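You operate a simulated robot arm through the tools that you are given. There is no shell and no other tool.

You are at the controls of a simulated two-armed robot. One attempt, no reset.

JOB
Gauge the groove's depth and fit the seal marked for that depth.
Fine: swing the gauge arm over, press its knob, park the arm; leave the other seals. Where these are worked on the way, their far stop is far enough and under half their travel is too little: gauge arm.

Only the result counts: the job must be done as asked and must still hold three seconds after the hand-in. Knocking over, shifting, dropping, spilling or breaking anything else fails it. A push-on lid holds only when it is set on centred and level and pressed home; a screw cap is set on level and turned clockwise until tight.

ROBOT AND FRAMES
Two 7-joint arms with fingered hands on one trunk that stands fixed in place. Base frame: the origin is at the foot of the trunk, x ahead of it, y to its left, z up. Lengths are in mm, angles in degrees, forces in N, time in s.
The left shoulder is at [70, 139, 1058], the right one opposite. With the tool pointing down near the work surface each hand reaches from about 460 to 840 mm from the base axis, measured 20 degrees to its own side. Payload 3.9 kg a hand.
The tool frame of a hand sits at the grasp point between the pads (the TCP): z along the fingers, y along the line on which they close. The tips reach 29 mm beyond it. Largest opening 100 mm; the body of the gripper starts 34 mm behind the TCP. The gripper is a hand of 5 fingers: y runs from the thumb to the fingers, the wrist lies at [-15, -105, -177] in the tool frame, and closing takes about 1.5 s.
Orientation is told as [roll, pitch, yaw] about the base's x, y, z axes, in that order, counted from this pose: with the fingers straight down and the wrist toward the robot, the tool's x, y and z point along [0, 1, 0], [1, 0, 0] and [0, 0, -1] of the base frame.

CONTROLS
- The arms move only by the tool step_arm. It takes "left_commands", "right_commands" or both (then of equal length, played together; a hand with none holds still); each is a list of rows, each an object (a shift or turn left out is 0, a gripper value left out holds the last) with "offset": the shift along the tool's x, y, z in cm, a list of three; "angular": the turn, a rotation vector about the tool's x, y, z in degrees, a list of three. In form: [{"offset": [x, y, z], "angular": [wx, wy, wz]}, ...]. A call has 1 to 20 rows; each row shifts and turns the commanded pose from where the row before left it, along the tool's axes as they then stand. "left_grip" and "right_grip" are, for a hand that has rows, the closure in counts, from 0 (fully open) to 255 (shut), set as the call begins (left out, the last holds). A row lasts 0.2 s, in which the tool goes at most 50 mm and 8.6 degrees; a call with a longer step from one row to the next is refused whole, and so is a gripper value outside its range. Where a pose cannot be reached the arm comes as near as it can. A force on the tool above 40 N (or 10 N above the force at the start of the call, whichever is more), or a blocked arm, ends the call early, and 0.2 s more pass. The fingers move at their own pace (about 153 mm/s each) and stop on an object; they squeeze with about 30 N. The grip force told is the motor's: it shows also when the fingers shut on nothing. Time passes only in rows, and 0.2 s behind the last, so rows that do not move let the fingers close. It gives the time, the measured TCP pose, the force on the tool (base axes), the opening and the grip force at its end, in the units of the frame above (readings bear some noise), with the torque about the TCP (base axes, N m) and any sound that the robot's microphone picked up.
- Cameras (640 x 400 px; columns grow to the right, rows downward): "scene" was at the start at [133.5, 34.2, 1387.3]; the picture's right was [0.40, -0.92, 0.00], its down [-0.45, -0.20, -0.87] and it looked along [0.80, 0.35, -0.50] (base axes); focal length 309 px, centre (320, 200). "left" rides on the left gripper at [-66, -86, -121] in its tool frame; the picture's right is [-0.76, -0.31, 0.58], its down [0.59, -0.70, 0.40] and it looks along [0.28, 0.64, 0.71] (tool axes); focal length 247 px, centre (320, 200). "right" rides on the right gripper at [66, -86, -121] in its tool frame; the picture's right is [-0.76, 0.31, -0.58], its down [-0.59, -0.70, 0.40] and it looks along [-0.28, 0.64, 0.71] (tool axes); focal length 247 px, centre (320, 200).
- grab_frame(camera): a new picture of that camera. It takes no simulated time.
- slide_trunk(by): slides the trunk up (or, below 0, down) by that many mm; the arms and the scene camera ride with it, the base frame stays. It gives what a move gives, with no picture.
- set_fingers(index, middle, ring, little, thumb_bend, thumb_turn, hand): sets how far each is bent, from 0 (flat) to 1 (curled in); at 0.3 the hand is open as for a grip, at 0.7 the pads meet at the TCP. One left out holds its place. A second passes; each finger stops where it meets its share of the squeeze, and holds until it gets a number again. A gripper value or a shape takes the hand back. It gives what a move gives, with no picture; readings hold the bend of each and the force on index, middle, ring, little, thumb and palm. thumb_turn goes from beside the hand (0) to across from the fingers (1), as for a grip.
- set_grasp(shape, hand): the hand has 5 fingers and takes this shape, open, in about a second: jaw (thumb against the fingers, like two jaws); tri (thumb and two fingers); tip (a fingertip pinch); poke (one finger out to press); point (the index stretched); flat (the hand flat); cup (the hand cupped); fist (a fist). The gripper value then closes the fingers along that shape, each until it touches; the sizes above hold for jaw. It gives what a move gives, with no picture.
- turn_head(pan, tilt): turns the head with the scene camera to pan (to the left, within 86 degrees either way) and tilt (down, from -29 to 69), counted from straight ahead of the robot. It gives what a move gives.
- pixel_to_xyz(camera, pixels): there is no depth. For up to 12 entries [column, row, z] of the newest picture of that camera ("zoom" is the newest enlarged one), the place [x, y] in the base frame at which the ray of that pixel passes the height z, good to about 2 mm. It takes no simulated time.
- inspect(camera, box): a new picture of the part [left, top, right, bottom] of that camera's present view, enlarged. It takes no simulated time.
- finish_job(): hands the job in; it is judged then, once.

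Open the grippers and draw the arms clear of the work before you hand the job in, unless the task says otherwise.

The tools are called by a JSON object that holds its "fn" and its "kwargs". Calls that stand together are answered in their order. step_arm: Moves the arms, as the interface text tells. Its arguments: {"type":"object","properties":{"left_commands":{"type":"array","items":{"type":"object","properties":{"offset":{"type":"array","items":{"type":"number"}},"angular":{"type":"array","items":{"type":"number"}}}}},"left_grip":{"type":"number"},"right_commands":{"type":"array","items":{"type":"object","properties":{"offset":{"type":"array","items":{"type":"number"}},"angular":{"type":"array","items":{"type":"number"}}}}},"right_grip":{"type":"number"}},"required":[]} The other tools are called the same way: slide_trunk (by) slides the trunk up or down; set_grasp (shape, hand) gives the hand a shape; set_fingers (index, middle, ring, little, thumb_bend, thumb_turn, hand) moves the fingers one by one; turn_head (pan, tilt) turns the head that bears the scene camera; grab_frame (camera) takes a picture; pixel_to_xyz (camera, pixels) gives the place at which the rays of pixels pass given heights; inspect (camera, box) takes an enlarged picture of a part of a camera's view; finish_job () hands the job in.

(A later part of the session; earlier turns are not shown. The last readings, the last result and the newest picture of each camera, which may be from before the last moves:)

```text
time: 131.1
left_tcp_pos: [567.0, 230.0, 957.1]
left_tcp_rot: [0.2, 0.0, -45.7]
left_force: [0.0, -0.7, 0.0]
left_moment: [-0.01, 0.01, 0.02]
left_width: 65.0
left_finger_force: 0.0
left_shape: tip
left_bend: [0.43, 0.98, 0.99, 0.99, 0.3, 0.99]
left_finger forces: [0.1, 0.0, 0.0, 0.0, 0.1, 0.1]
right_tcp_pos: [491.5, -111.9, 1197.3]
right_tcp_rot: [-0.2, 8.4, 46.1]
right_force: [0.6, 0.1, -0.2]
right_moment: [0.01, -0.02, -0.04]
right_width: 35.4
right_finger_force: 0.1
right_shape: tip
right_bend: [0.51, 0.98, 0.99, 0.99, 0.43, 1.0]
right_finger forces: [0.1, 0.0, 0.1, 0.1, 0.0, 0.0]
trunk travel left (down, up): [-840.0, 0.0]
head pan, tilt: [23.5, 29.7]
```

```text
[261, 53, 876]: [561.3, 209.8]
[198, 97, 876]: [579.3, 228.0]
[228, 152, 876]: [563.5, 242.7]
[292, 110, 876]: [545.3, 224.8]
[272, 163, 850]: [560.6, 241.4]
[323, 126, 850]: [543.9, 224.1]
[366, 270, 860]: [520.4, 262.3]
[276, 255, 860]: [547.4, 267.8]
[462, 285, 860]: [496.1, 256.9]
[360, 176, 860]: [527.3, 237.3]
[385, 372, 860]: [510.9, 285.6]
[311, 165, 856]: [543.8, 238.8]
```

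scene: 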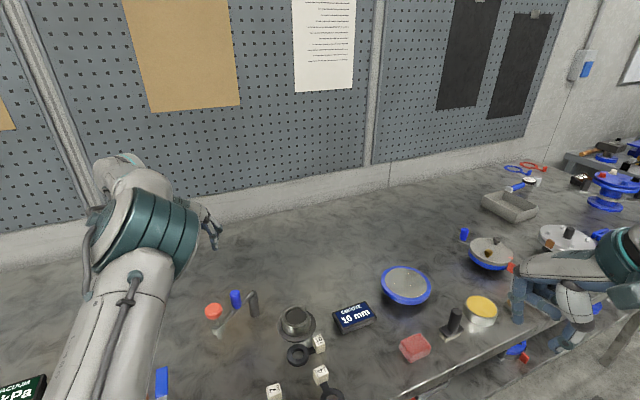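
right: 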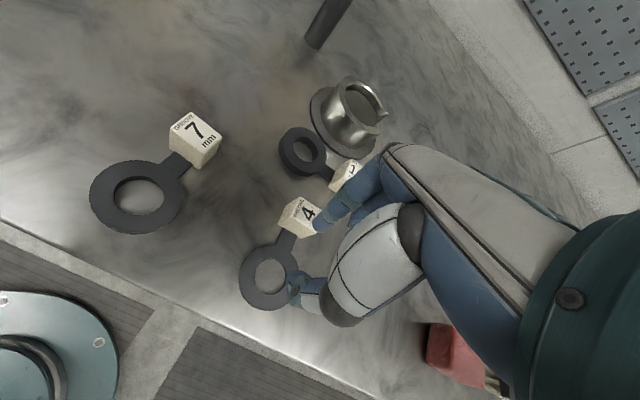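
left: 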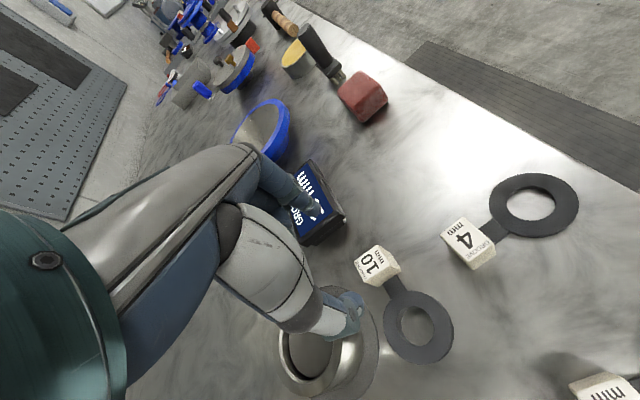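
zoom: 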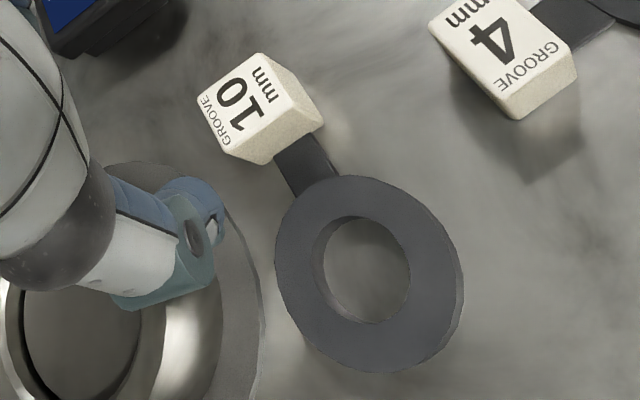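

Block centre (562.3,226.3), tag angle ≈ −43°, ring (520.5,262). I set yaw −43, narrow to ~42 mm, and descend to z≈900 for a look.

{"fn": "step_arm", "kwargs": {"left_commands": [{"angular": [0, 0, -2.6]}, {"offset": [-0.59, -0.29, 0]}, {}, {"offset": [0, 0, 2]}, {"offset": [0, 0, 2]}, {"offset": [0, 0, 1.7]}, {}], "left_grip": 150}}

{"fn": "inspect", "kwargs": {"camera": "left", "box": [250, 180, 450, 380]}}

{"fn": "inspect", "kwargs": {"camera": "scene", "box": [260, 270, 360, 370]}}

```text
time: 132.7
left_tcp_pos: [560.9, 228.5, 899.5]
left_tcp_rot: [0.3, 0.0, -43.2]
left_force: [-0.5, -0.1, -0.4]
left_moment: [0.03, 0.01, 0.02]
left_width: 41.7
left_finger_force: 0.0
left_shape: tip
left_bend: [0.47, 0.98, 0.99, 0.99, 0.4, 1.0]
left_finger forces: [0.1, 0.0, 0.0, 0.1, 0.0, 0.1]
right_tcp_pos: [491.1, -113.1, 1198.1]
right_tcp_rot: [-0.2, 8.4, 46.1]
right_force: [-0.4, -0.1, -0.5]
right_moment: [0.02, 0.02, 0.01]
right_width: 35.4
right_finger_force: 0.0
right_shape: tip
right_bend: [0.51, 0.98, 0.99, 0.99, 0.43, 1.0]
right_finger forces: [0.1, 0.0, 0.0, 0.0, 0.0, 0.0]
trunk travel left (down, up): [-840.0, 0.0]
head pan, tilt: [23.5, 29.7]
```

```text
2.00 times, centred on (350, 280) of left
```

zoom: 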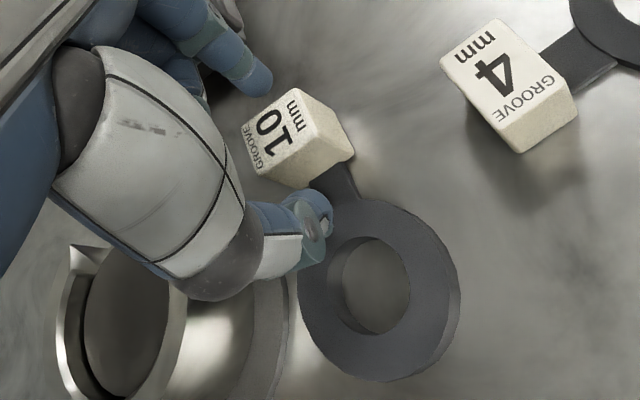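

```text
4.00 times, centred on (310, 320) of scene
```

zoom: 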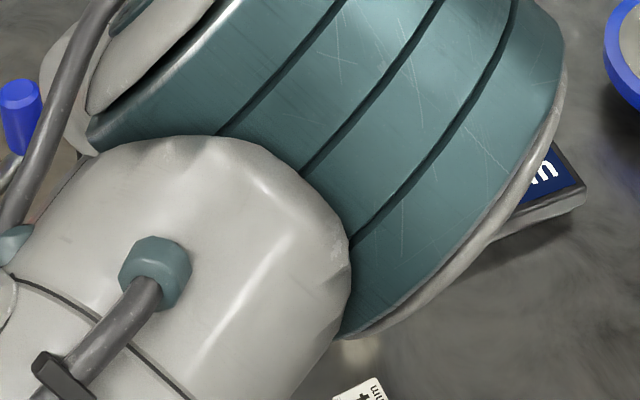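

{"fn": "grab_frame", "kwargs": {"camera": "left"}}

{"fn": "pixel_to_xyz", "kwargs": {"camera": "left", "pixels": [[321, 222, 875], [350, 288, 875], [321, 222, 870], [350, 288, 870], [336, 224, 876], [311, 245, 876], [318, 265, 876], [346, 246, 876]]}}

```text
taken
```

left: 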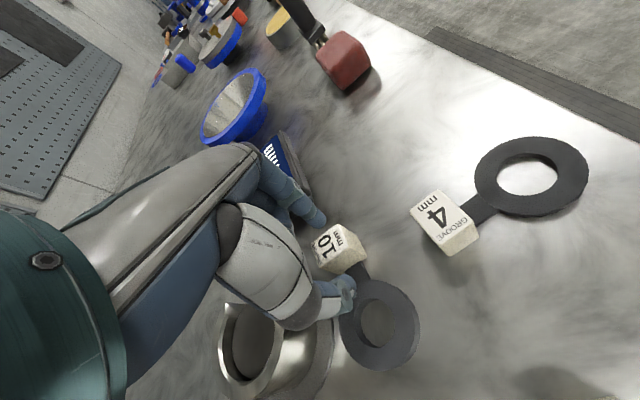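

```text
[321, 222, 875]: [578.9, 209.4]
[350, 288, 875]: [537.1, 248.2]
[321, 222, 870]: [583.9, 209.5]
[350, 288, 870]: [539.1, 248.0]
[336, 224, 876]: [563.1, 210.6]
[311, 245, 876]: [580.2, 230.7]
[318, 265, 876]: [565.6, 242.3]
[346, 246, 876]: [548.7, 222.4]
```

Alignment is good; I shift +3 mm along y, descend to z≈892 and close.

{"fn": "step_arm", "kwargs": {"left_commands": [{"offset": [0, 0.3, 0]}, {"offset": [0, 0, 0.4]}, {"offset": [0, 0, 0.35]}, {}]}}

{"fn": "step_arm", "kwargs": {"left_commands": [{}, {}, {}, {}, {}, {}, {}, {}], "left_grip": 255}}

{"fn": "inspect", "kwargs": {"camera": "left", "box": [250, 180, 450, 380]}}

```text
time: 133.7
left_tcp_pos: [562.6, 227.0, 893.3]
left_tcp_rot: [0.3, 0.0, -43.1]
left_force: [-0.2, 0.1, 0.1]
left_moment: [-0.01, 0.01, 0.03]
left_width: 41.7
left_finger_force: 0.0
left_shape: tip
left_bend: [0.47, 0.98, 0.99, 0.99, 0.4, 1.0]
left_finger forces: [0.0, 0.0, 0.0, 0.0, 0.1, 0.0]
right_tcp_pos: [492.4, -113.1, 1197.3]
right_tcp_rot: [-0.3, 8.4, 46.2]
right_force: [-0.2, 0.8, -0.7]
right_moment: [0.0, 0.0, 0.02]
right_width: 35.1
right_finger_force: 0.1
right_shape: tip
right_bend: [0.51, 0.98, 0.99, 0.99, 0.43, 1.0]
right_finger forces: [0.0, 0.0, 0.1, 0.0, 0.0, 0.0]
trunk travel left (down, up): [-840.0, 0.0]
head pan, tilt: [23.5, 29.7]
```

```text
time: 135.5
left_tcp_pos: [563.8, 228.0, 893.2]
left_tcp_rot: [0.1, -0.1, -43.0]
left_force: [-0.6, 1.6, -0.2]
left_moment: [-0.02, -0.02, -0.01]
left_width: 15.9
left_finger_force: 30.1
left_shape: tip
left_bend: [0.63, 1.0, 1.0, 1.0, 0.55, 1.0]
left_finger forces: [26.9, 0.1, 0.0, 0.1, 26.8, 0.1]
right_tcp_pos: [493.8, -112.5, 1197.8]
right_tcp_rot: [-0.2, 8.3, 46.1]
right_force: [-0.1, 0.2, -0.9]
right_moment: [0.03, 0.03, -0.01]
right_width: 35.4
right_finger_force: 0.0
right_shape: tip
right_bend: [0.51, 0.98, 0.99, 0.99, 0.43, 1.0]
right_finger forces: [0.0, 0.0, 0.0, 0.1, 0.0, 0.0]
trunk travel left (down, up): [-840.0, 0.0]
head pan, tilt: [23.5, 29.7]
```

```text
2.00 times, centred on (350, 280) of left
```

zoom: 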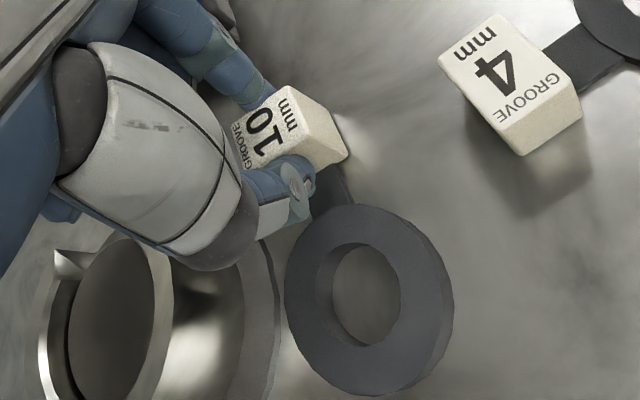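

Firm pinch (27 N each). I lift 12 mm and check the seal's attitude.

{"fn": "step_arm", "kwargs": {"left_commands": [{"offset": [0, 0, -0.6]}, {"offset": [0, 0, -0.6]}, {}]}}

{"fn": "inspect", "kwargs": {"camera": "left", "box": [250, 180, 450, 380]}}

{"fn": "inspect", "kwargs": {"camera": "right", "box": [0, 0, 320, 200]}}

```text
time: 136.3
left_tcp_pos: [563.5, 227.4, 903.9]
left_tcp_rot: [0.1, 0.0, -43.1]
left_force: [-0.2, 0.1, -0.7]
left_moment: [-0.03, 0.01, -0.01]
left_width: 16.1
left_finger_force: 30.4
left_shape: tip
left_bend: [0.63, 1.0, 1.0, 1.0, 0.55, 1.0]
left_finger forces: [26.9, 0.1, 0.0, 0.0, 26.9, 0.0]
right_tcp_pos: [492.3, -113.2, 1197.2]
right_tcp_rot: [-0.3, 8.4, 46.1]
right_force: [-0.3, 0.3, 0.2]
right_moment: [0.0, -0.01, 0.04]
right_width: 35.5
right_finger_force: 0.1
right_shape: tip
right_bend: [0.51, 0.98, 0.99, 0.99, 0.43, 1.0]
right_finger forces: [0.1, 0.0, 0.0, 0.1, 0.0, 0.1]
trunk travel left (down, up): [-840.0, 0.0]
head pan, tilt: [23.5, 29.7]
```

```text
2.00 times, centred on (350, 280) of left
```

zoom: 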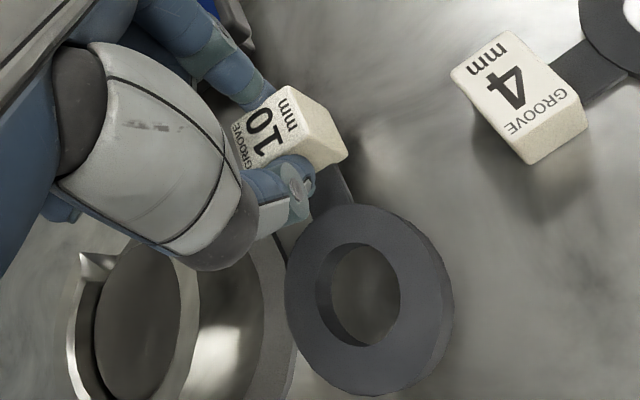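

```text
2.00 times, centred on (160, 100) of right
```

zoom: 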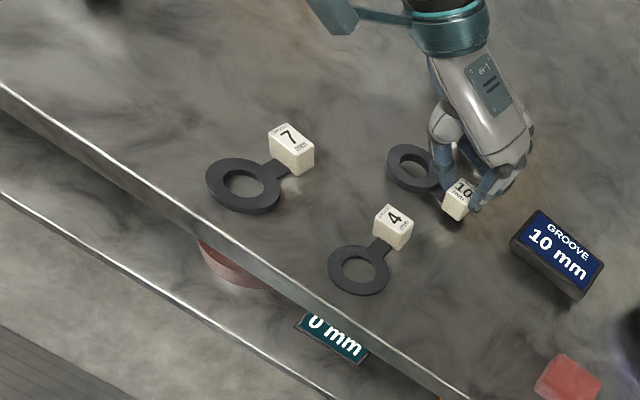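

The seal is held steady. I measure the ring relative to the hand precisely.

{"fn": "inspect", "kwargs": {"camera": "left", "box": [320, 275, 420, 385]}}

```text
3.64 times, centred on (370, 330) of left
```

zoom: 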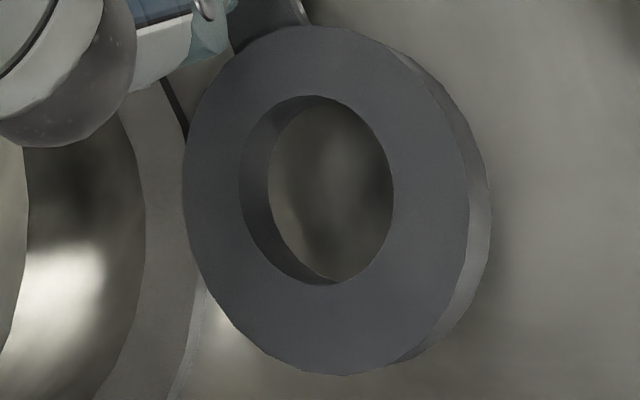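

{"fn": "pixel_to_xyz", "kwargs": {"camera": "zoom", "pixels": [[183, 170, 871], [470, 215, 871], [305, 26, 871], [345, 375, 871], [240, 170, 871], [394, 195, 871], [310, 96, 871], [330, 285, 871]]}}

```text
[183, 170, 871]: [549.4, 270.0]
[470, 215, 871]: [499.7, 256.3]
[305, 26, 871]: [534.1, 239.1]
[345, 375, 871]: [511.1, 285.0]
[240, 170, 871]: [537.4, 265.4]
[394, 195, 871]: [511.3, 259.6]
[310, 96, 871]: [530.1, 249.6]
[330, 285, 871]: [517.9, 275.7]
```

Ring centre is at tool (−1.3,−53) mm, bottom 43 mm below the TCP. I lift to z≈948 and carry it over the cup.

{"fn": "step_arm", "kwargs": {"left_commands": [{"offset": [0, 0, -1.5]}, {"offset": [0, 0, -1.5]}, {"offset": [0, 0, -1.4]}, {"offset": [2.0, 0.6, 0]}, {"offset": [2.0, 0.6, 0]}, {"offset": [2.0, 0.6, 0]}, {"offset": [2.0, 0.6, 0]}, {}]}}

{"fn": "grab_frame", "kwargs": {"camera": "left"}}

{"fn": "inspect", "kwargs": {"camera": "left", "box": [310, 250, 470, 400]}}

{"fn": "inspect", "kwargs": {"camera": "right", "box": [160, 0, 320, 110]}}

```text
time: 138.1
left_tcp_pos: [635.4, 269.8, 947.5]
left_tcp_rot: [0.2, 0.0, -43.1]
left_force: [0.2, 0.3, -1.2]
left_moment: [0.03, -0.02, -0.02]
left_width: 16.0
left_finger_force: 29.7
left_shape: tip
left_bend: [0.63, 1.0, 1.0, 1.0, 0.55, 1.0]
left_finger forces: [26.9, 0.0, 0.1, 0.1, 26.9, 0.0]
right_tcp_pos: [491.4, -113.5, 1197.3]
right_tcp_rot: [-0.2, 8.4, 46.1]
right_force: [0.2, 0.0, -0.8]
right_moment: [0.04, -0.02, 0.02]
right_width: 35.3
right_finger_force: 0.1
right_shape: tip
right_bend: [0.51, 0.98, 0.99, 0.99, 0.43, 1.0]
right_finger forces: [0.0, 0.0, 0.0, 0.0, 0.0, 0.0]
trunk travel left (down, up): [-840.0, 0.0]
head pan, tilt: [23.5, 29.7]
```

```text
taken
```

left: 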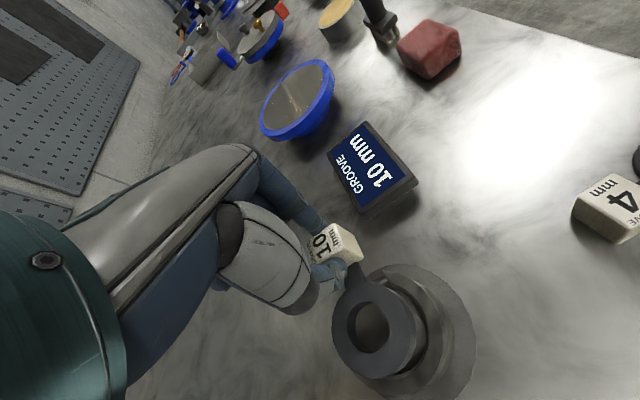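

```text
2.67 times, centred on (390, 325) of left
```

zoom: 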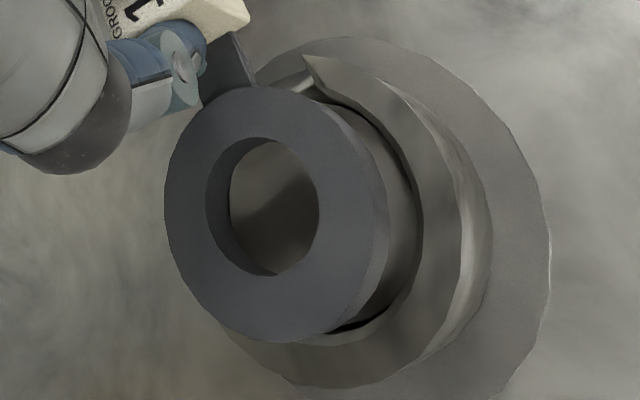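

```text
3.64 times, centred on (240, 55) of right
```

zoom: 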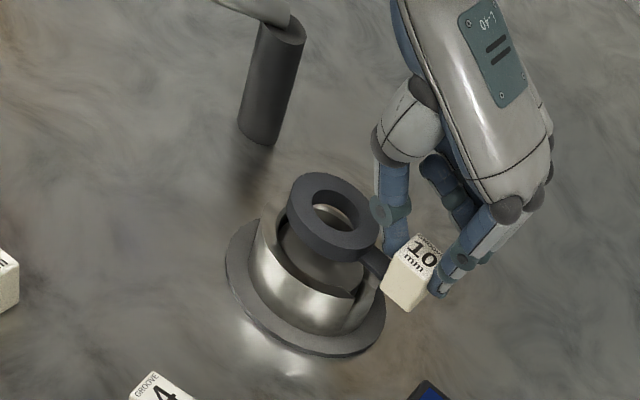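

{"fn": "pixel_to_xyz", "kwargs": {"camera": "zoom", "pixels": [[165, 205, 914], [385, 215, 914], [270, 86, 914], [295, 343, 914], [550, 255, 855], [350, 37, 855], [422, 215, 889], [303, 54, 889], [395, 135, 885], [345, 330, 885], [412, 230, 885]]}}

```text
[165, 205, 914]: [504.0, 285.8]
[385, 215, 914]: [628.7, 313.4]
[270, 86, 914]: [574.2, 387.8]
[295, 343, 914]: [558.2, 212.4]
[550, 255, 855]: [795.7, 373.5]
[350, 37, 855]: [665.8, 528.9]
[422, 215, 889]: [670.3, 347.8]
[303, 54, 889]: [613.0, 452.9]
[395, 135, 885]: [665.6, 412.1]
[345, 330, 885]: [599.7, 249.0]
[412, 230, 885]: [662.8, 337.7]
```

The last enlargement was the right camera's; I re-take the left one for measuring.

{"fn": "inspect", "kwargs": {"camera": "left", "box": [310, 250, 470, 400]}}

{"fn": "pixel_to_xyz", "kwargs": {"camera": "zoom", "pixels": [[165, 205, 914], [380, 215, 914], [270, 86, 914], [295, 343, 914], [550, 255, 855], [350, 37, 855], [490, 235, 889], [303, 54, 889], [420, 215, 889], [345, 342, 889], [300, 387, 889], [322, 185, 914]]}}

```text
2.67 times, centred on (390, 325) of left
```

zoom: 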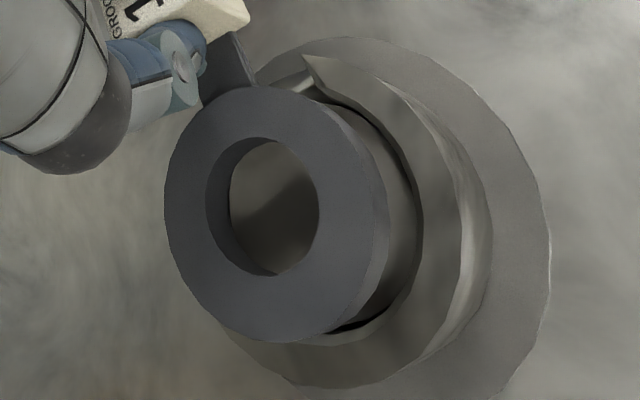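

```text
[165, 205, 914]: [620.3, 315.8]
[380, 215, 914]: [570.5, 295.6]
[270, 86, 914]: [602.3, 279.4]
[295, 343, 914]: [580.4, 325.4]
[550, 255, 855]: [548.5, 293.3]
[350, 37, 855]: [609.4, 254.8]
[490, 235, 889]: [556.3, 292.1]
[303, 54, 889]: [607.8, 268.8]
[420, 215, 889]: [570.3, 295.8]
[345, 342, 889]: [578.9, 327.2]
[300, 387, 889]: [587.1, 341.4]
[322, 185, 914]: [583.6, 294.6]
```

Ring ≈(594.5,304.5) versus cup ≈(596.5,304.5). I shift ~1.5 mm in +x and lower to just above the rim (TCP z≈937) to check visually.

{"fn": "step_arm", "kwargs": {"left_commands": [{"offset": [0.1, 0.1, 0.5]}, {"offset": [0, 0, 0.55]}, {}]}}

{"fn": "inspect", "kwargs": {"camera": "left", "box": [310, 250, 470, 400]}}

{"fn": "inspect", "kwargs": {"camera": "right", "box": [200, 20, 290, 100]}}

```text
time: 138.9
left_tcp_pos: [635.6, 269.1, 937.6]
left_tcp_rot: [0.2, 0.0, -43.1]
left_force: [-0.6, 0.3, -0.8]
left_moment: [-0.02, -0.02, 0.0]
left_width: 16.1
left_finger_force: 30.3
left_shape: tip
left_bend: [0.63, 1.0, 1.0, 1.0, 0.55, 1.0]
left_finger forces: [26.9, 0.0, 0.0, 0.0, 27.0, 0.0]
right_tcp_pos: [492.6, -112.9, 1196.5]
right_tcp_rot: [-0.1, 8.5, 46.2]
right_force: [0.3, 0.2, -0.1]
right_moment: [0.0, 0.02, -0.02]
right_width: 35.3
right_finger_force: 0.0
right_shape: tip
right_bend: [0.51, 0.98, 0.99, 0.99, 0.43, 1.0]
right_finger forces: [0.0, 0.0, 0.0, 0.0, 0.0, 0.0]
trunk travel left (down, up): [-840.0, 0.0]
head pan, tilt: [23.5, 29.7]
```

```text
2.67 times, centred on (390, 325) of left
```

zoom: 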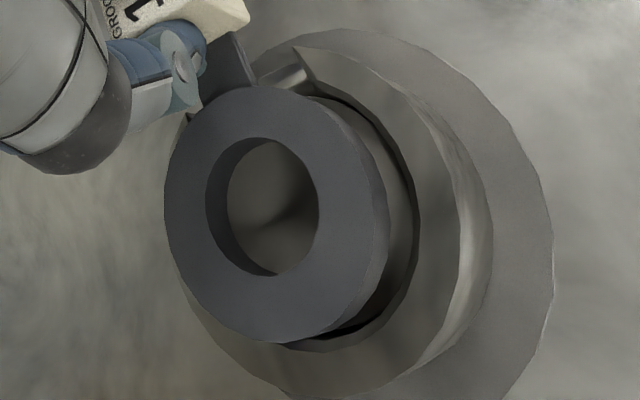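

```text
5.00 times, centred on (245, 60) of right
```

zoom: 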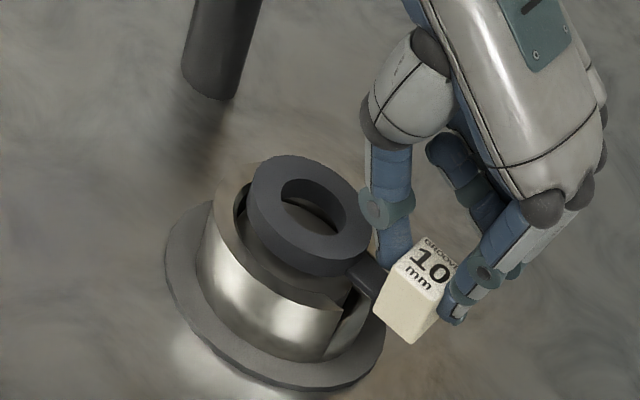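

{"fn": "inspect", "kwargs": {"camera": "left", "box": [360, 270, 430, 335]}}

{"fn": "inspect", "kwargs": {"camera": "left", "box": [335, 320, 415, 395]}}

```text
6.15 times, centred on (395, 302) of left
```

zoom: 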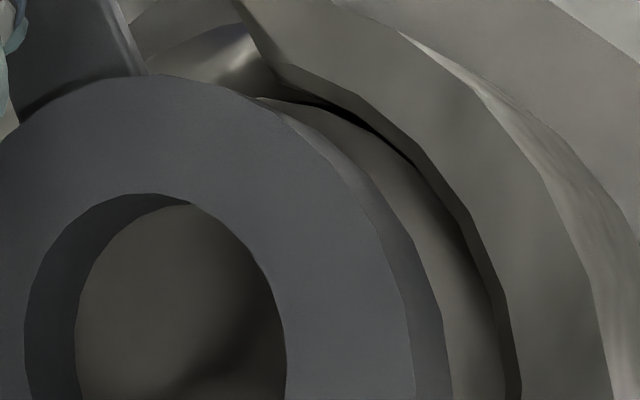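

```text
5.33 times, centred on (375, 358) of left
```

zoom: 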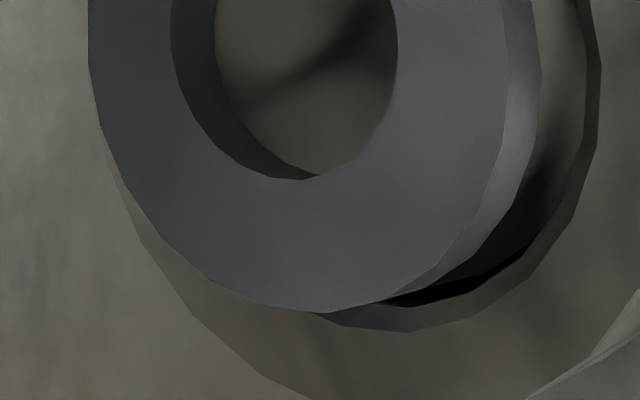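

{"fn": "pixel_to_xyz", "kwargs": {"camera": "zoom", "pixels": [[600, 60, 889], [577, 190, 889], [525, 265, 889], [410, 331, 889], [540, 80, 894.4], [515, 190, 894.4], [470, 255, 894.4], [390, 298, 894.4], [100, 130, 904.4], [200, 270, 904.4], [300, 311, 904.4], [505, 100, 904.4]]}}

```text
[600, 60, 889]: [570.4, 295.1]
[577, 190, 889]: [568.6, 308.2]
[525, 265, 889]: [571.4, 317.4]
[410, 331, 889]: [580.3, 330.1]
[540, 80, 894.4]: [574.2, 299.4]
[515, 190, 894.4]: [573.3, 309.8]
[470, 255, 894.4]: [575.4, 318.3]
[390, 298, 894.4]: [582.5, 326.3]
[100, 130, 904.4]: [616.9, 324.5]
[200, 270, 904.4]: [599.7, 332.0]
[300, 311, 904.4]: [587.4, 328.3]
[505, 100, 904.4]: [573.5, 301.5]
```

Fine measurement: ring (598.4,306.8) vs bore (598,305.5) – within the chamfer; I correct 1 mm and lower in small steps, watching force.

{"fn": "step_arm", "kwargs": {"left_commands": [{"offset": [-0.08, 0.07, 0.2]}, {"offset": [0, 0, 0.25]}, {"offset": [0, 0, 0.25]}, {}]}}

{"fn": "inspect", "kwargs": {"camera": "left", "box": [310, 250, 470, 400]}}

{"fn": "inspect", "kwargs": {"camera": "right", "box": [200, 20, 290, 100]}}

```text
time: 139.9
left_tcp_pos: [636.0, 268.9, 929.4]
left_tcp_rot: [0.2, -0.1, -43.1]
left_force: [-0.1, 0.5, -0.4]
left_moment: [-0.01, -0.02, 0.0]
left_width: 15.8
left_finger_force: 30.0
left_shape: tip
left_bend: [0.63, 1.0, 1.0, 1.0, 0.55, 1.0]
left_finger forces: [26.9, 0.0, 0.1, 0.0, 26.9, 0.1]
right_tcp_pos: [492.1, -113.3, 1197.6]
right_tcp_rot: [-0.2, 8.5, 46.0]
right_force: [-0.1, -0.3, -0.6]
right_moment: [0.01, -0.01, -0.06]
right_width: 35.4
right_finger_force: 0.0
right_shape: tip
right_bend: [0.51, 0.98, 0.99, 0.99, 0.43, 1.0]
right_finger forces: [0.0, 0.0, 0.0, 0.0, 0.1, 0.0]
trunk travel left (down, up): [-840.0, 0.0]
head pan, tilt: [23.5, 29.7]
```

```text
2.67 times, centred on (390, 325) of left
```

zoom: 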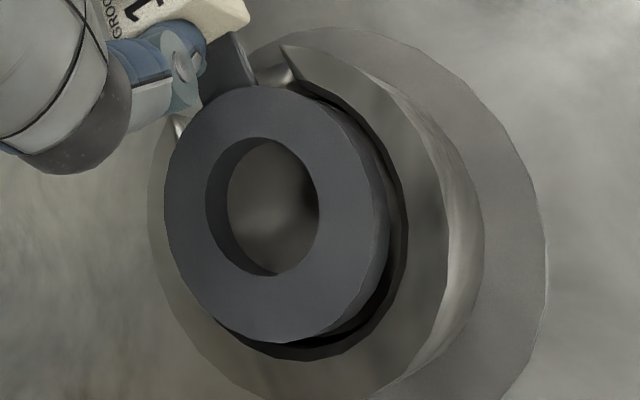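

```text
5.00 times, centred on (245, 60) of right
```

zoom: 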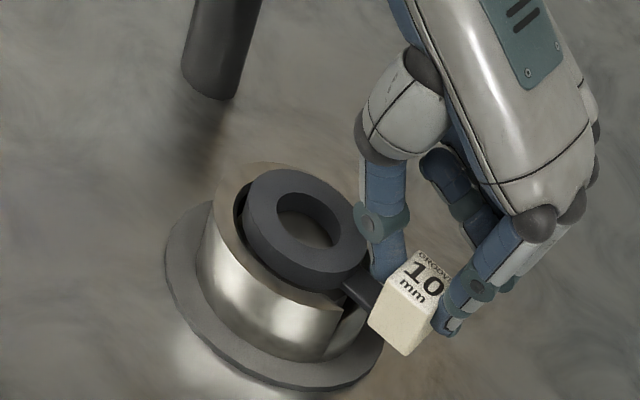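

Concentric and the tab lies in the slot; no force yet. I continue down.

{"fn": "step_arm", "kwargs": {"left_commands": [{"offset": [0, 0, 0.15]}, {"offset": [0, 0, 0.15]}, {"offset": [0, 0, 0.15]}, {}]}}

{"fn": "inspect", "kwargs": {"camera": "left", "box": [310, 250, 470, 400]}}

{"fn": "inspect", "kwargs": {"camera": "right", "box": [200, 20, 290, 100]}}

```text
time: 140.9
left_tcp_pos: [636.9, 268.0, 927.2]
left_tcp_rot: [0.2, 0.0, -43.1]
left_force: [0.2, 0.2, -1.4]
left_moment: [0.02, -0.01, 0.02]
left_width: 16.0
left_finger_force: 30.4
left_shape: tip
left_bend: [0.63, 1.0, 1.0, 1.0, 0.55, 1.0]
left_finger forces: [26.8, 0.0, 0.1, 0.0, 27.0, 0.0]
right_tcp_pos: [492.4, -112.7, 1197.0]
right_tcp_rot: [-0.3, 8.4, 46.0]
right_force: [0.4, 0.0, -0.3]
right_moment: [-0.01, 0.01, -0.01]
right_width: 35.1
right_finger_force: 0.1
right_shape: tip
right_bend: [0.51, 0.98, 0.99, 0.99, 0.43, 1.0]
right_finger forces: [0.0, 0.0, 0.0, 0.0, 0.1, 0.1]
trunk travel left (down, up): [-840.0, 0.0]
head pan, tilt: [23.5, 29.7]
```

```text
2.67 times, centred on (390, 325) of left
```

zoom: 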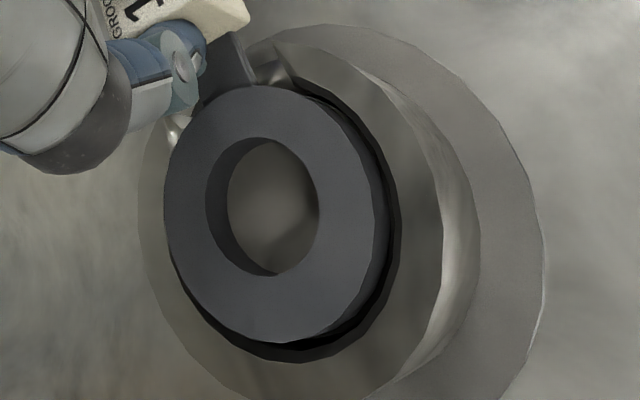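

```text
5.00 times, centred on (245, 60) of right
```

zoom: 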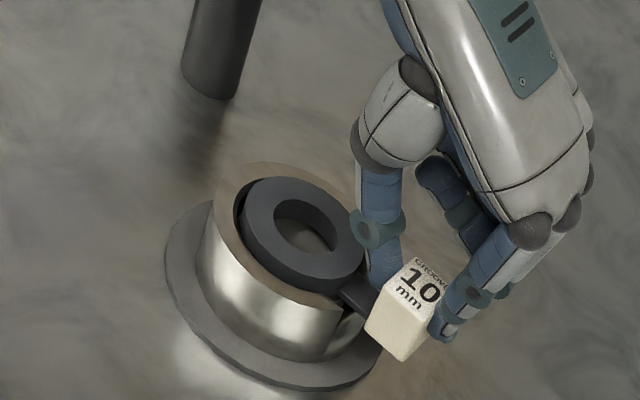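

Sliding in cleanly. I continue in 1.5 mm steps.

{"fn": "step_arm", "kwargs": {"left_commands": [{"offset": [0, 0, 0.15]}, {"offset": [0, 0, 0.15]}, {"offset": [0, 0, 0.15]}, {}]}}

{"fn": "inspect", "kwargs": {"camera": "left", "box": [310, 250, 470, 400]}}

{"fn": "inspect", "kwargs": {"camera": "right", "box": [200, 20, 290, 100]}}

```text
time: 141.9
left_tcp_pos: [634.7, 268.8, 922.8]
left_tcp_rot: [0.2, -0.1, -43.1]
left_force: [0.0, 0.6, 1.8]
left_moment: [-0.01, -0.01, 0.05]
left_width: 16.0
left_finger_force: 30.2
left_shape: tip
left_bend: [0.63, 1.0, 1.0, 1.0, 0.55, 1.0]
left_finger forces: [27.2, 0.0, 0.0, 0.0, 27.7, 0.1]
right_tcp_pos: [490.4, -112.0, 1198.6]
right_tcp_rot: [-0.1, 8.4, 46.2]
right_force: [0.1, -0.6, 0.5]
right_moment: [0.01, 0.01, 0.03]
right_width: 35.4
right_finger_force: 0.2
right_shape: tip
right_bend: [0.51, 0.98, 0.99, 0.99, 0.43, 1.0]
right_finger forces: [0.1, 0.0, 0.0, 0.1, 0.0, 0.1]
trunk travel left (down, up): [-840.0, 0.0]
head pan, tilt: [23.5, 29.7]
```

```text
2.67 times, centred on (390, 325) of left
```

zoom: 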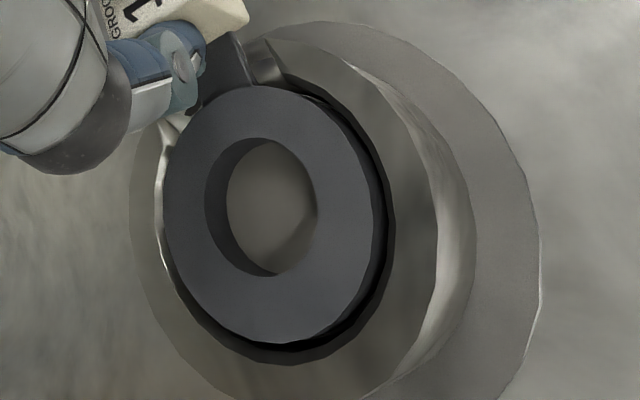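

```text
5.00 times, centred on (245, 60) of right
```

zoom: 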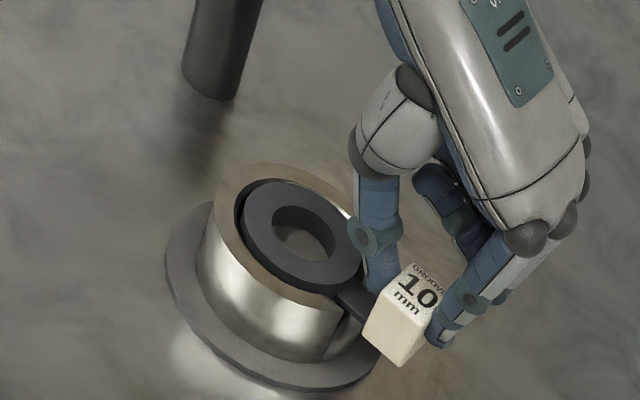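

Concentric all round; force just +2 N. I press on down in 1 mm steps.

{"fn": "step_arm", "kwargs": {"left_commands": [{"offset": [0, 0, 0.1]}, {"offset": [0, 0, 0.1]}, {"offset": [0, 0, 0.1]}, {}]}}

{"fn": "inspect", "kwargs": {"camera": "left", "box": [310, 250, 470, 400]}}

{"fn": "inspect", "kwargs": {"camera": "right", "box": [200, 20, 290, 100]}}

```text
time: 142.9
left_tcp_pos: [636.6, 268.6, 920.9]
left_tcp_rot: [0.3, -0.1, -43.0]
left_force: [1.7, 2.0, 12.0]
left_moment: [0.04, -0.03, 0.03]
left_width: 16.6
left_finger_force: 29.4
left_shape: tip
left_bend: [0.63, 1.0, 1.0, 1.0, 0.55, 1.0]
left_finger forces: [29.1, 0.0, 0.0, 0.1, 29.9, 0.0]
right_tcp_pos: [490.1, -111.9, 1198.9]
right_tcp_rot: [-0.1, 8.4, 46.1]
right_force: [-1.1, -0.3, -1.0]
right_moment: [-0.02, -0.01, -0.02]
right_width: 35.3
right_finger_force: 0.2
right_shape: tip
right_bend: [0.51, 0.98, 0.99, 0.99, 0.43, 1.0]
right_finger forces: [0.1, 0.0, 0.0, 0.0, 0.0, 0.0]
trunk travel left (down, up): [-840.0, 0.0]
head pan, tilt: [23.5, 29.7]
```

```text
2.67 times, centred on (390, 325) of left
```

zoom: 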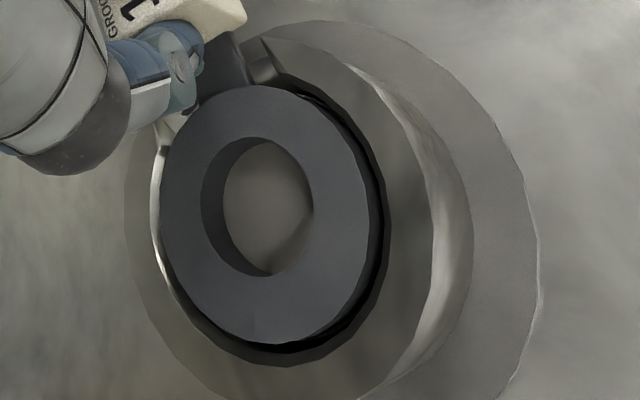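

```text
5.00 times, centred on (245, 60) of right
```

zoom: 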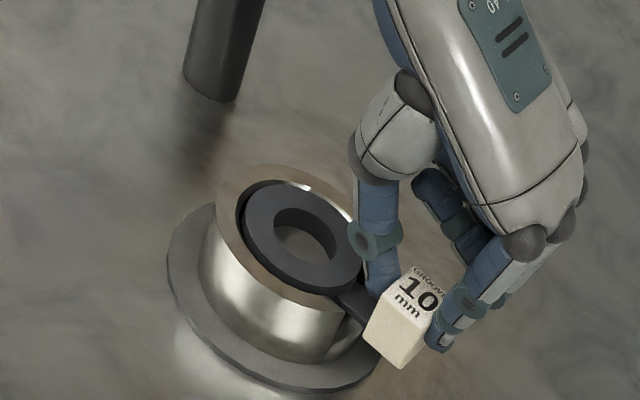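

Force has risen to 12 N at TCP z≈921, the height expected for a seated ring. I verify the ring's height by comparing both cameras.

{"fn": "pixel_to_xyz", "kwargs": {"camera": "zoom", "pixels": [[305, 234, 885], [305, 234, 889], [305, 234, 894], [243, 215, 889], [362, 255, 889]]}}

{"fn": "inspect", "kwargs": {"camera": "left", "box": [340, 270, 430, 390]}}

```text
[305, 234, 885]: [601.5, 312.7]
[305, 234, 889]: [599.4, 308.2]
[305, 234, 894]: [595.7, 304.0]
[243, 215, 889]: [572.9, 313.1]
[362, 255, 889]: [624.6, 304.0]
```

```text
3.33 times, centred on (385, 330) of left
```

zoom: 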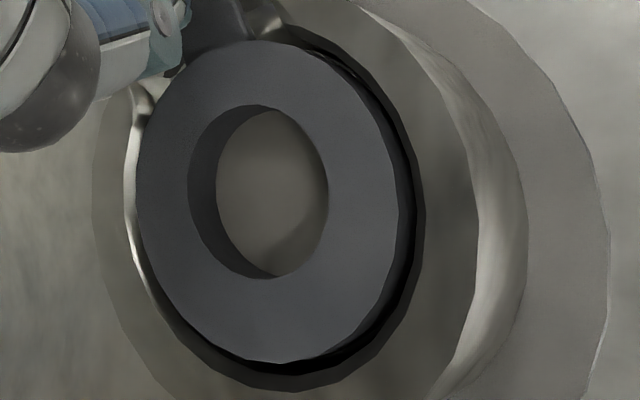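

{"fn": "pixel_to_xyz", "kwargs": {"camera": "zoom", "pixels": [[263, 197, 885], [263, 197, 889], [263, 197, 894], [137, 190, 889], [400, 215, 889], [255, 40, 889], [280, 362, 889], [425, 215, 889], [125, 200, 889], [300, 392, 889]]}}

```text
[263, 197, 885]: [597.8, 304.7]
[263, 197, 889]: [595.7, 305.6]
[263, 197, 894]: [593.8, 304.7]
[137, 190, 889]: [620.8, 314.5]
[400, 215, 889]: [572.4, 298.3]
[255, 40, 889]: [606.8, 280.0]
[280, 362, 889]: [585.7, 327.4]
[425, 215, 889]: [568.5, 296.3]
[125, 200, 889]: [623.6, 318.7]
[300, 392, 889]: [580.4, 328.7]
```

The ring looks flush within error. I relieve the push slightly, open the pinch a little, and lift the hand clear to inspect.

{"fn": "step_arm", "kwargs": {"left_commands": [{"offset": [0, 0, -0.15]}, {}]}}

{"fn": "step_arm", "kwargs": {"left_commands": [{}, {}, {}, {}], "left_grip": 175}}

{"fn": "inspect", "kwargs": {"camera": "left", "box": [260, 200, 460, 390]}}

{"fn": "inspect", "kwargs": {"camera": "right", "box": [200, 20, 290, 100]}}

```text
time: 143.5
left_tcp_pos: [636.6, 268.5, 920.8]
left_tcp_rot: [0.1, 0.0, -43.0]
left_force: [2.2, 1.9, 8.9]
left_moment: [0.0, -0.06, 0.04]
left_width: 16.4
left_finger_force: 29.5
left_shape: tip
left_bend: [0.63, 1.0, 1.0, 1.0, 0.55, 1.0]
left_finger forces: [28.9, 0.0, 0.1, 0.1, 29.3, 0.0]
right_tcp_pos: [491.6, -113.4, 1197.9]
right_tcp_rot: [-0.2, 8.4, 46.2]
right_force: [0.6, 0.0, -0.3]
right_moment: [0.01, -0.01, 0.02]
right_width: 35.2
right_finger_force: 0.0
right_shape: tip
right_bend: [0.51, 0.98, 0.99, 0.99, 0.43, 1.0]
right_finger forces: [0.0, 0.1, 0.0, 0.1, 0.0, 0.0]
trunk travel left (down, up): [-840.0, 0.0]
head pan, tilt: [23.5, 29.7]
```

```text
time: 144.5
left_tcp_pos: [636.5, 268.8, 921.1]
left_tcp_rot: [0.0, -0.1, -43.1]
left_force: [-0.7, 0.2, -0.3]
left_moment: [-0.04, -0.01, 0.03]
left_width: 31.2
left_finger_force: 0.1
left_shape: tip
left_bend: [0.53, 0.98, 0.99, 1.0, 0.45, 1.0]
left_finger forces: [0.1, 0.1, 0.0, 0.1, 0.0, 0.1]
right_tcp_pos: [492.6, -113.2, 1197.9]
right_tcp_rot: [-0.3, 8.5, 46.1]
right_force: [-0.6, -0.1, -0.3]
right_moment: [0.03, 0.02, 0.0]
right_width: 35.3
right_finger_force: 0.1
right_shape: tip
right_bend: [0.51, 0.98, 0.99, 0.99, 0.43, 1.0]
right_finger forces: [0.0, 0.1, 0.0, 0.0, 0.1, 0.1]
trunk travel left (down, up): [-840.0, 0.0]
head pan, tilt: [23.5, 29.7]
```

```text
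2.11 times, centred on (360, 295) of left
```

zoom: 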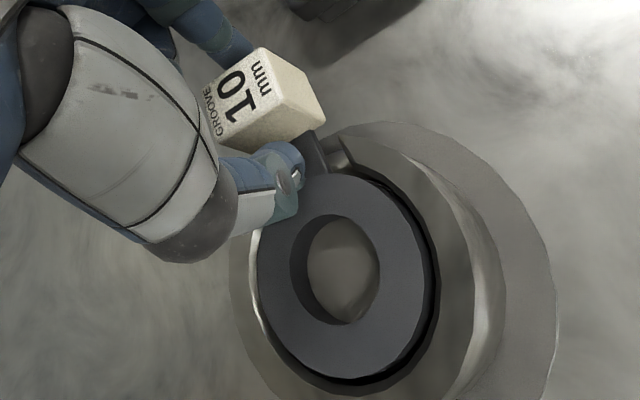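

```text
5.00 times, centred on (245, 60) of right
```

zoom: 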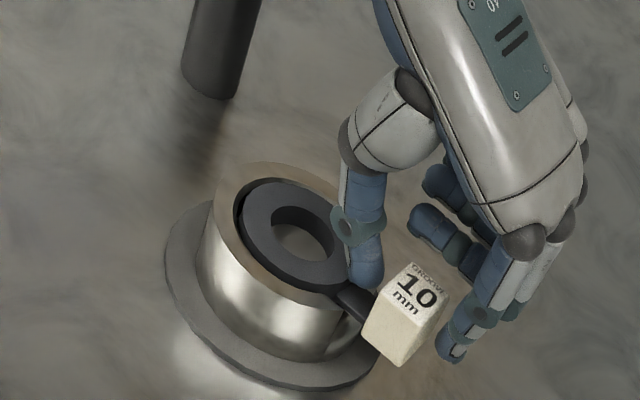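

Released; the seal stays in place. I lift the left hand straight up and inspect the fit.

{"fn": "step_arm", "kwargs": {"left_commands": [{"offset": [0, 0, -0.7]}, {"offset": [0, 0, -2]}, {"offset": [0, 0, -2.5]}, {"offset": [0, 0, -3]}, {}]}}

{"fn": "inspect", "kwargs": {"camera": "left", "box": [320, 220, 500, 390]}}

{"fn": "inspect", "kwargs": {"camera": "right", "box": [200, 20, 290, 100]}}

```text
time: 145.7
left_tcp_pos: [635.8, 268.0, 1002.6]
left_tcp_rot: [0.1, 0.0, -43.0]
left_force: [0.5, 0.4, -0.6]
left_moment: [0.01, -0.02, -0.02]
left_width: 31.4
left_finger_force: 0.1
left_shape: tip
left_bend: [0.53, 0.98, 0.99, 0.99, 0.45, 1.0]
left_finger forces: [0.0, 0.0, 0.1, 0.0, 0.0, 0.1]
right_tcp_pos: [491.7, -113.3, 1198.9]
right_tcp_rot: [-0.2, 8.3, 46.2]
right_force: [-0.1, 0.0, -0.1]
right_moment: [0.02, 0.02, 0.0]
right_width: 35.1
right_finger_force: 0.1
right_shape: tip
right_bend: [0.51, 0.98, 0.99, 0.99, 0.43, 1.0]
right_finger forces: [0.1, 0.1, 0.0, 0.0, 0.0, 0.0]
trunk travel left (down, up): [-840.0, 0.0]
head pan, tilt: [23.5, 29.7]
```

```text
2.35 times, centred on (410, 305) of left
```

zoom: 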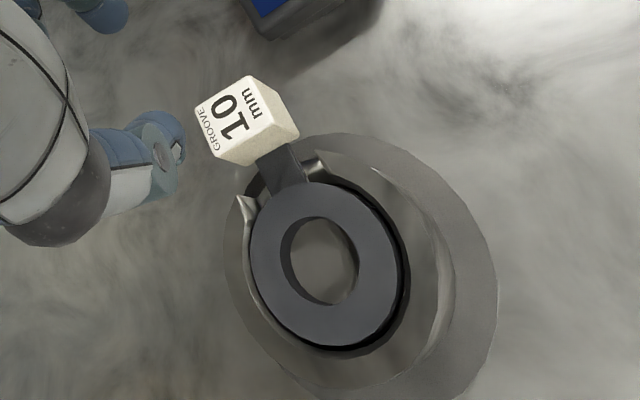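

```text
5.00 times, centred on (245, 60) of right
```

zoom: 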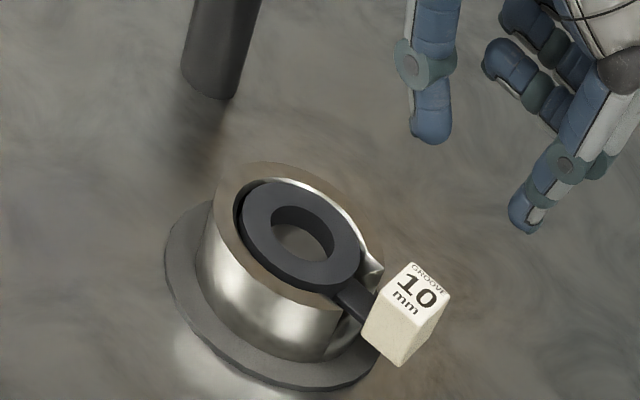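

The tab is in the slot and the ring appears down. I check with the scene camera whether it is flush and level.

{"fn": "inspect", "kwargs": {"camera": "scene", "box": [265, 290, 340, 345]}}

{"fn": "inspect", "kwargs": {"camera": "left", "box": [375, 255, 475, 355]}}

```text
7.27 times, centred on (302, 318) of scene
```

zoom: 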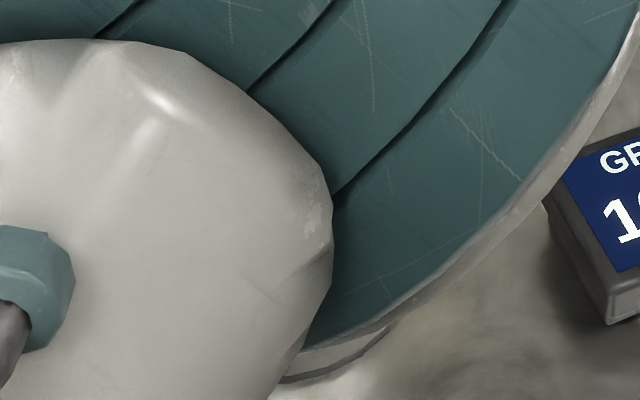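

```text
4.00 times, centred on (425, 305) of left
```

zoom: 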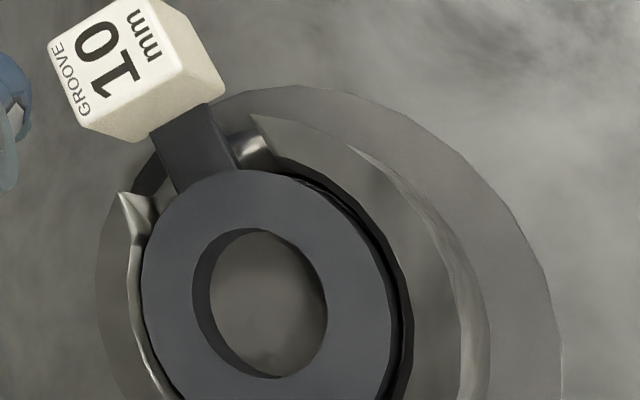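

The scene view is blocked by the arm, so I make sure it's home by pressing the ring gently with the fingertips: first the side opposite the tag.

{"fn": "set_grasp", "kwargs": {"hand": "left", "shape": "poke"}}

{"fn": "step_arm", "kwargs": {"left_commands": [{"offset": [0, -2.4, 0.5]}, {"offset": [0, -2.4, 0.5]}, {"offset": [0, -2.3, 0.5]}, {"offset": [0, 0, 2]}, {"offset": [0, 0, 2]}, {}]}}

{"fn": "inspect", "kwargs": {"camera": "left", "box": [250, 180, 450, 380]}}

{"fn": "inspect", "kwargs": {"camera": "right", "box": [180, 0, 300, 100]}}

```text
time: 146.6
left_tcp_pos: [636.6, 268.3, 1003.1]
left_tcp_rot: [0.2, 0.0, -43.1]
left_force: [0.1, -0.1, 0.3]
left_moment: [0.01, 0.0, 0.01]
left_width: 0.0
left_finger_force: 0.0
left_shape: poke
left_bend: [0.7, 0.7, 0.99, 0.99, 1.0, 1.0]
left_finger forces: [0.0, 0.1, 0.0, 0.0, 0.0, 0.0]
right_tcp_pos: [491.8, -113.8, 1199.8]
right_tcp_rot: [-0.1, 8.5, 46.1]
right_force: [0.4, 0.0, 0.3]
right_moment: [0.01, 0.01, 0.0]
right_width: 35.3
right_finger_force: 0.0
right_shape: tip
right_bend: [0.51, 0.98, 0.99, 0.99, 0.43, 1.0]
right_finger forces: [0.0, 0.1, 0.0, 0.0, 0.0, 0.0]
trunk travel left (down, up): [-840.0, 0.0]
head pan, tilt: [23.5, 29.7]
```

```text
time: 148.0
left_tcp_pos: [583.6, 316.1, 947.9]
left_tcp_rot: [0.2, 0.0, -43.2]
left_force: [0.7, 0.4, 0.0]
left_moment: [-0.03, -0.04, 0.02]
left_width: 0.1
left_finger_force: 0.0
left_shape: poke
left_bend: [0.7, 0.7, 0.99, 0.99, 1.0, 1.0]
left_finger forces: [0.0, 0.0, 0.1, 0.1, 0.0, 0.1]
right_tcp_pos: [491.9, -114.3, 1198.5]
right_tcp_rot: [-0.1, 8.3, 46.1]
right_force: [-0.1, -0.3, 0.7]
right_moment: [0.0, -0.03, -0.02]
right_width: 35.5
right_finger_force: 0.0
right_shape: tip
right_bend: [0.51, 0.98, 0.99, 0.99, 0.43, 1.0]
right_finger forces: [0.1, 0.1, 0.0, 0.0, 0.0, 0.0]
trunk travel left (down, up): [-840.0, 0.0]
head pan, tilt: [23.5, 29.7]
```

```text
2.00 times, centred on (350, 280) of left
```

zoom: 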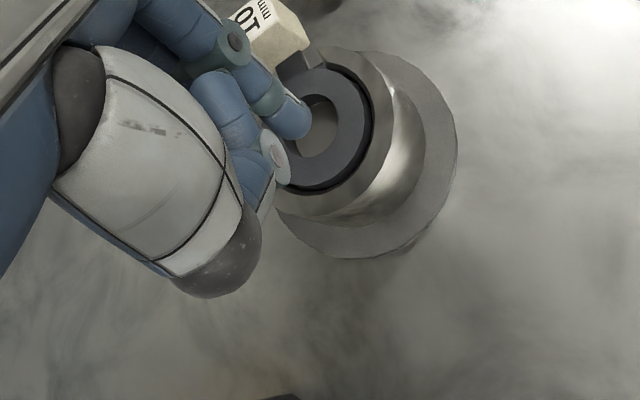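

```text
4.00 times, centred on (240, 50) of right
```

zoom: 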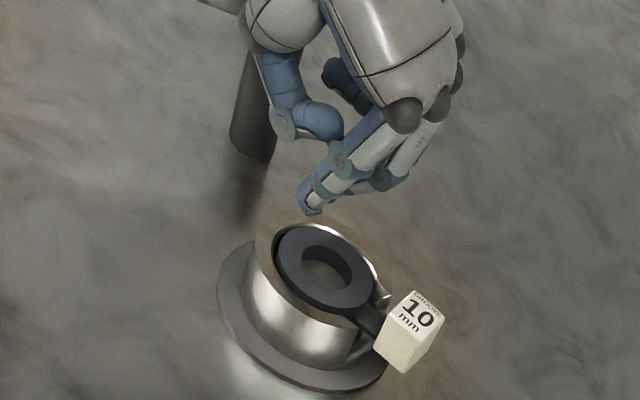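

{"fn": "grab_frame", "kwargs": {"camera": "left"}}

{"fn": "pixel_to_xyz", "kwargs": {"camera": "left", "pixels": [[337, 243, 920], [337, 243, 925], [330, 251, 925]]}}

```text
taken
```

left: 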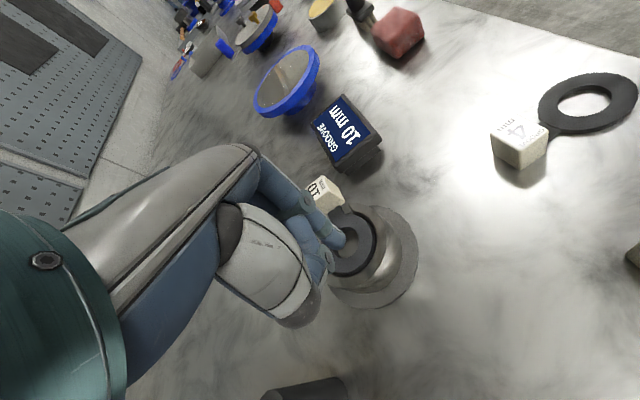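

```text
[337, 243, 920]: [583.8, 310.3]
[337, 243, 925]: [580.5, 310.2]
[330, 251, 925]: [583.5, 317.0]
```

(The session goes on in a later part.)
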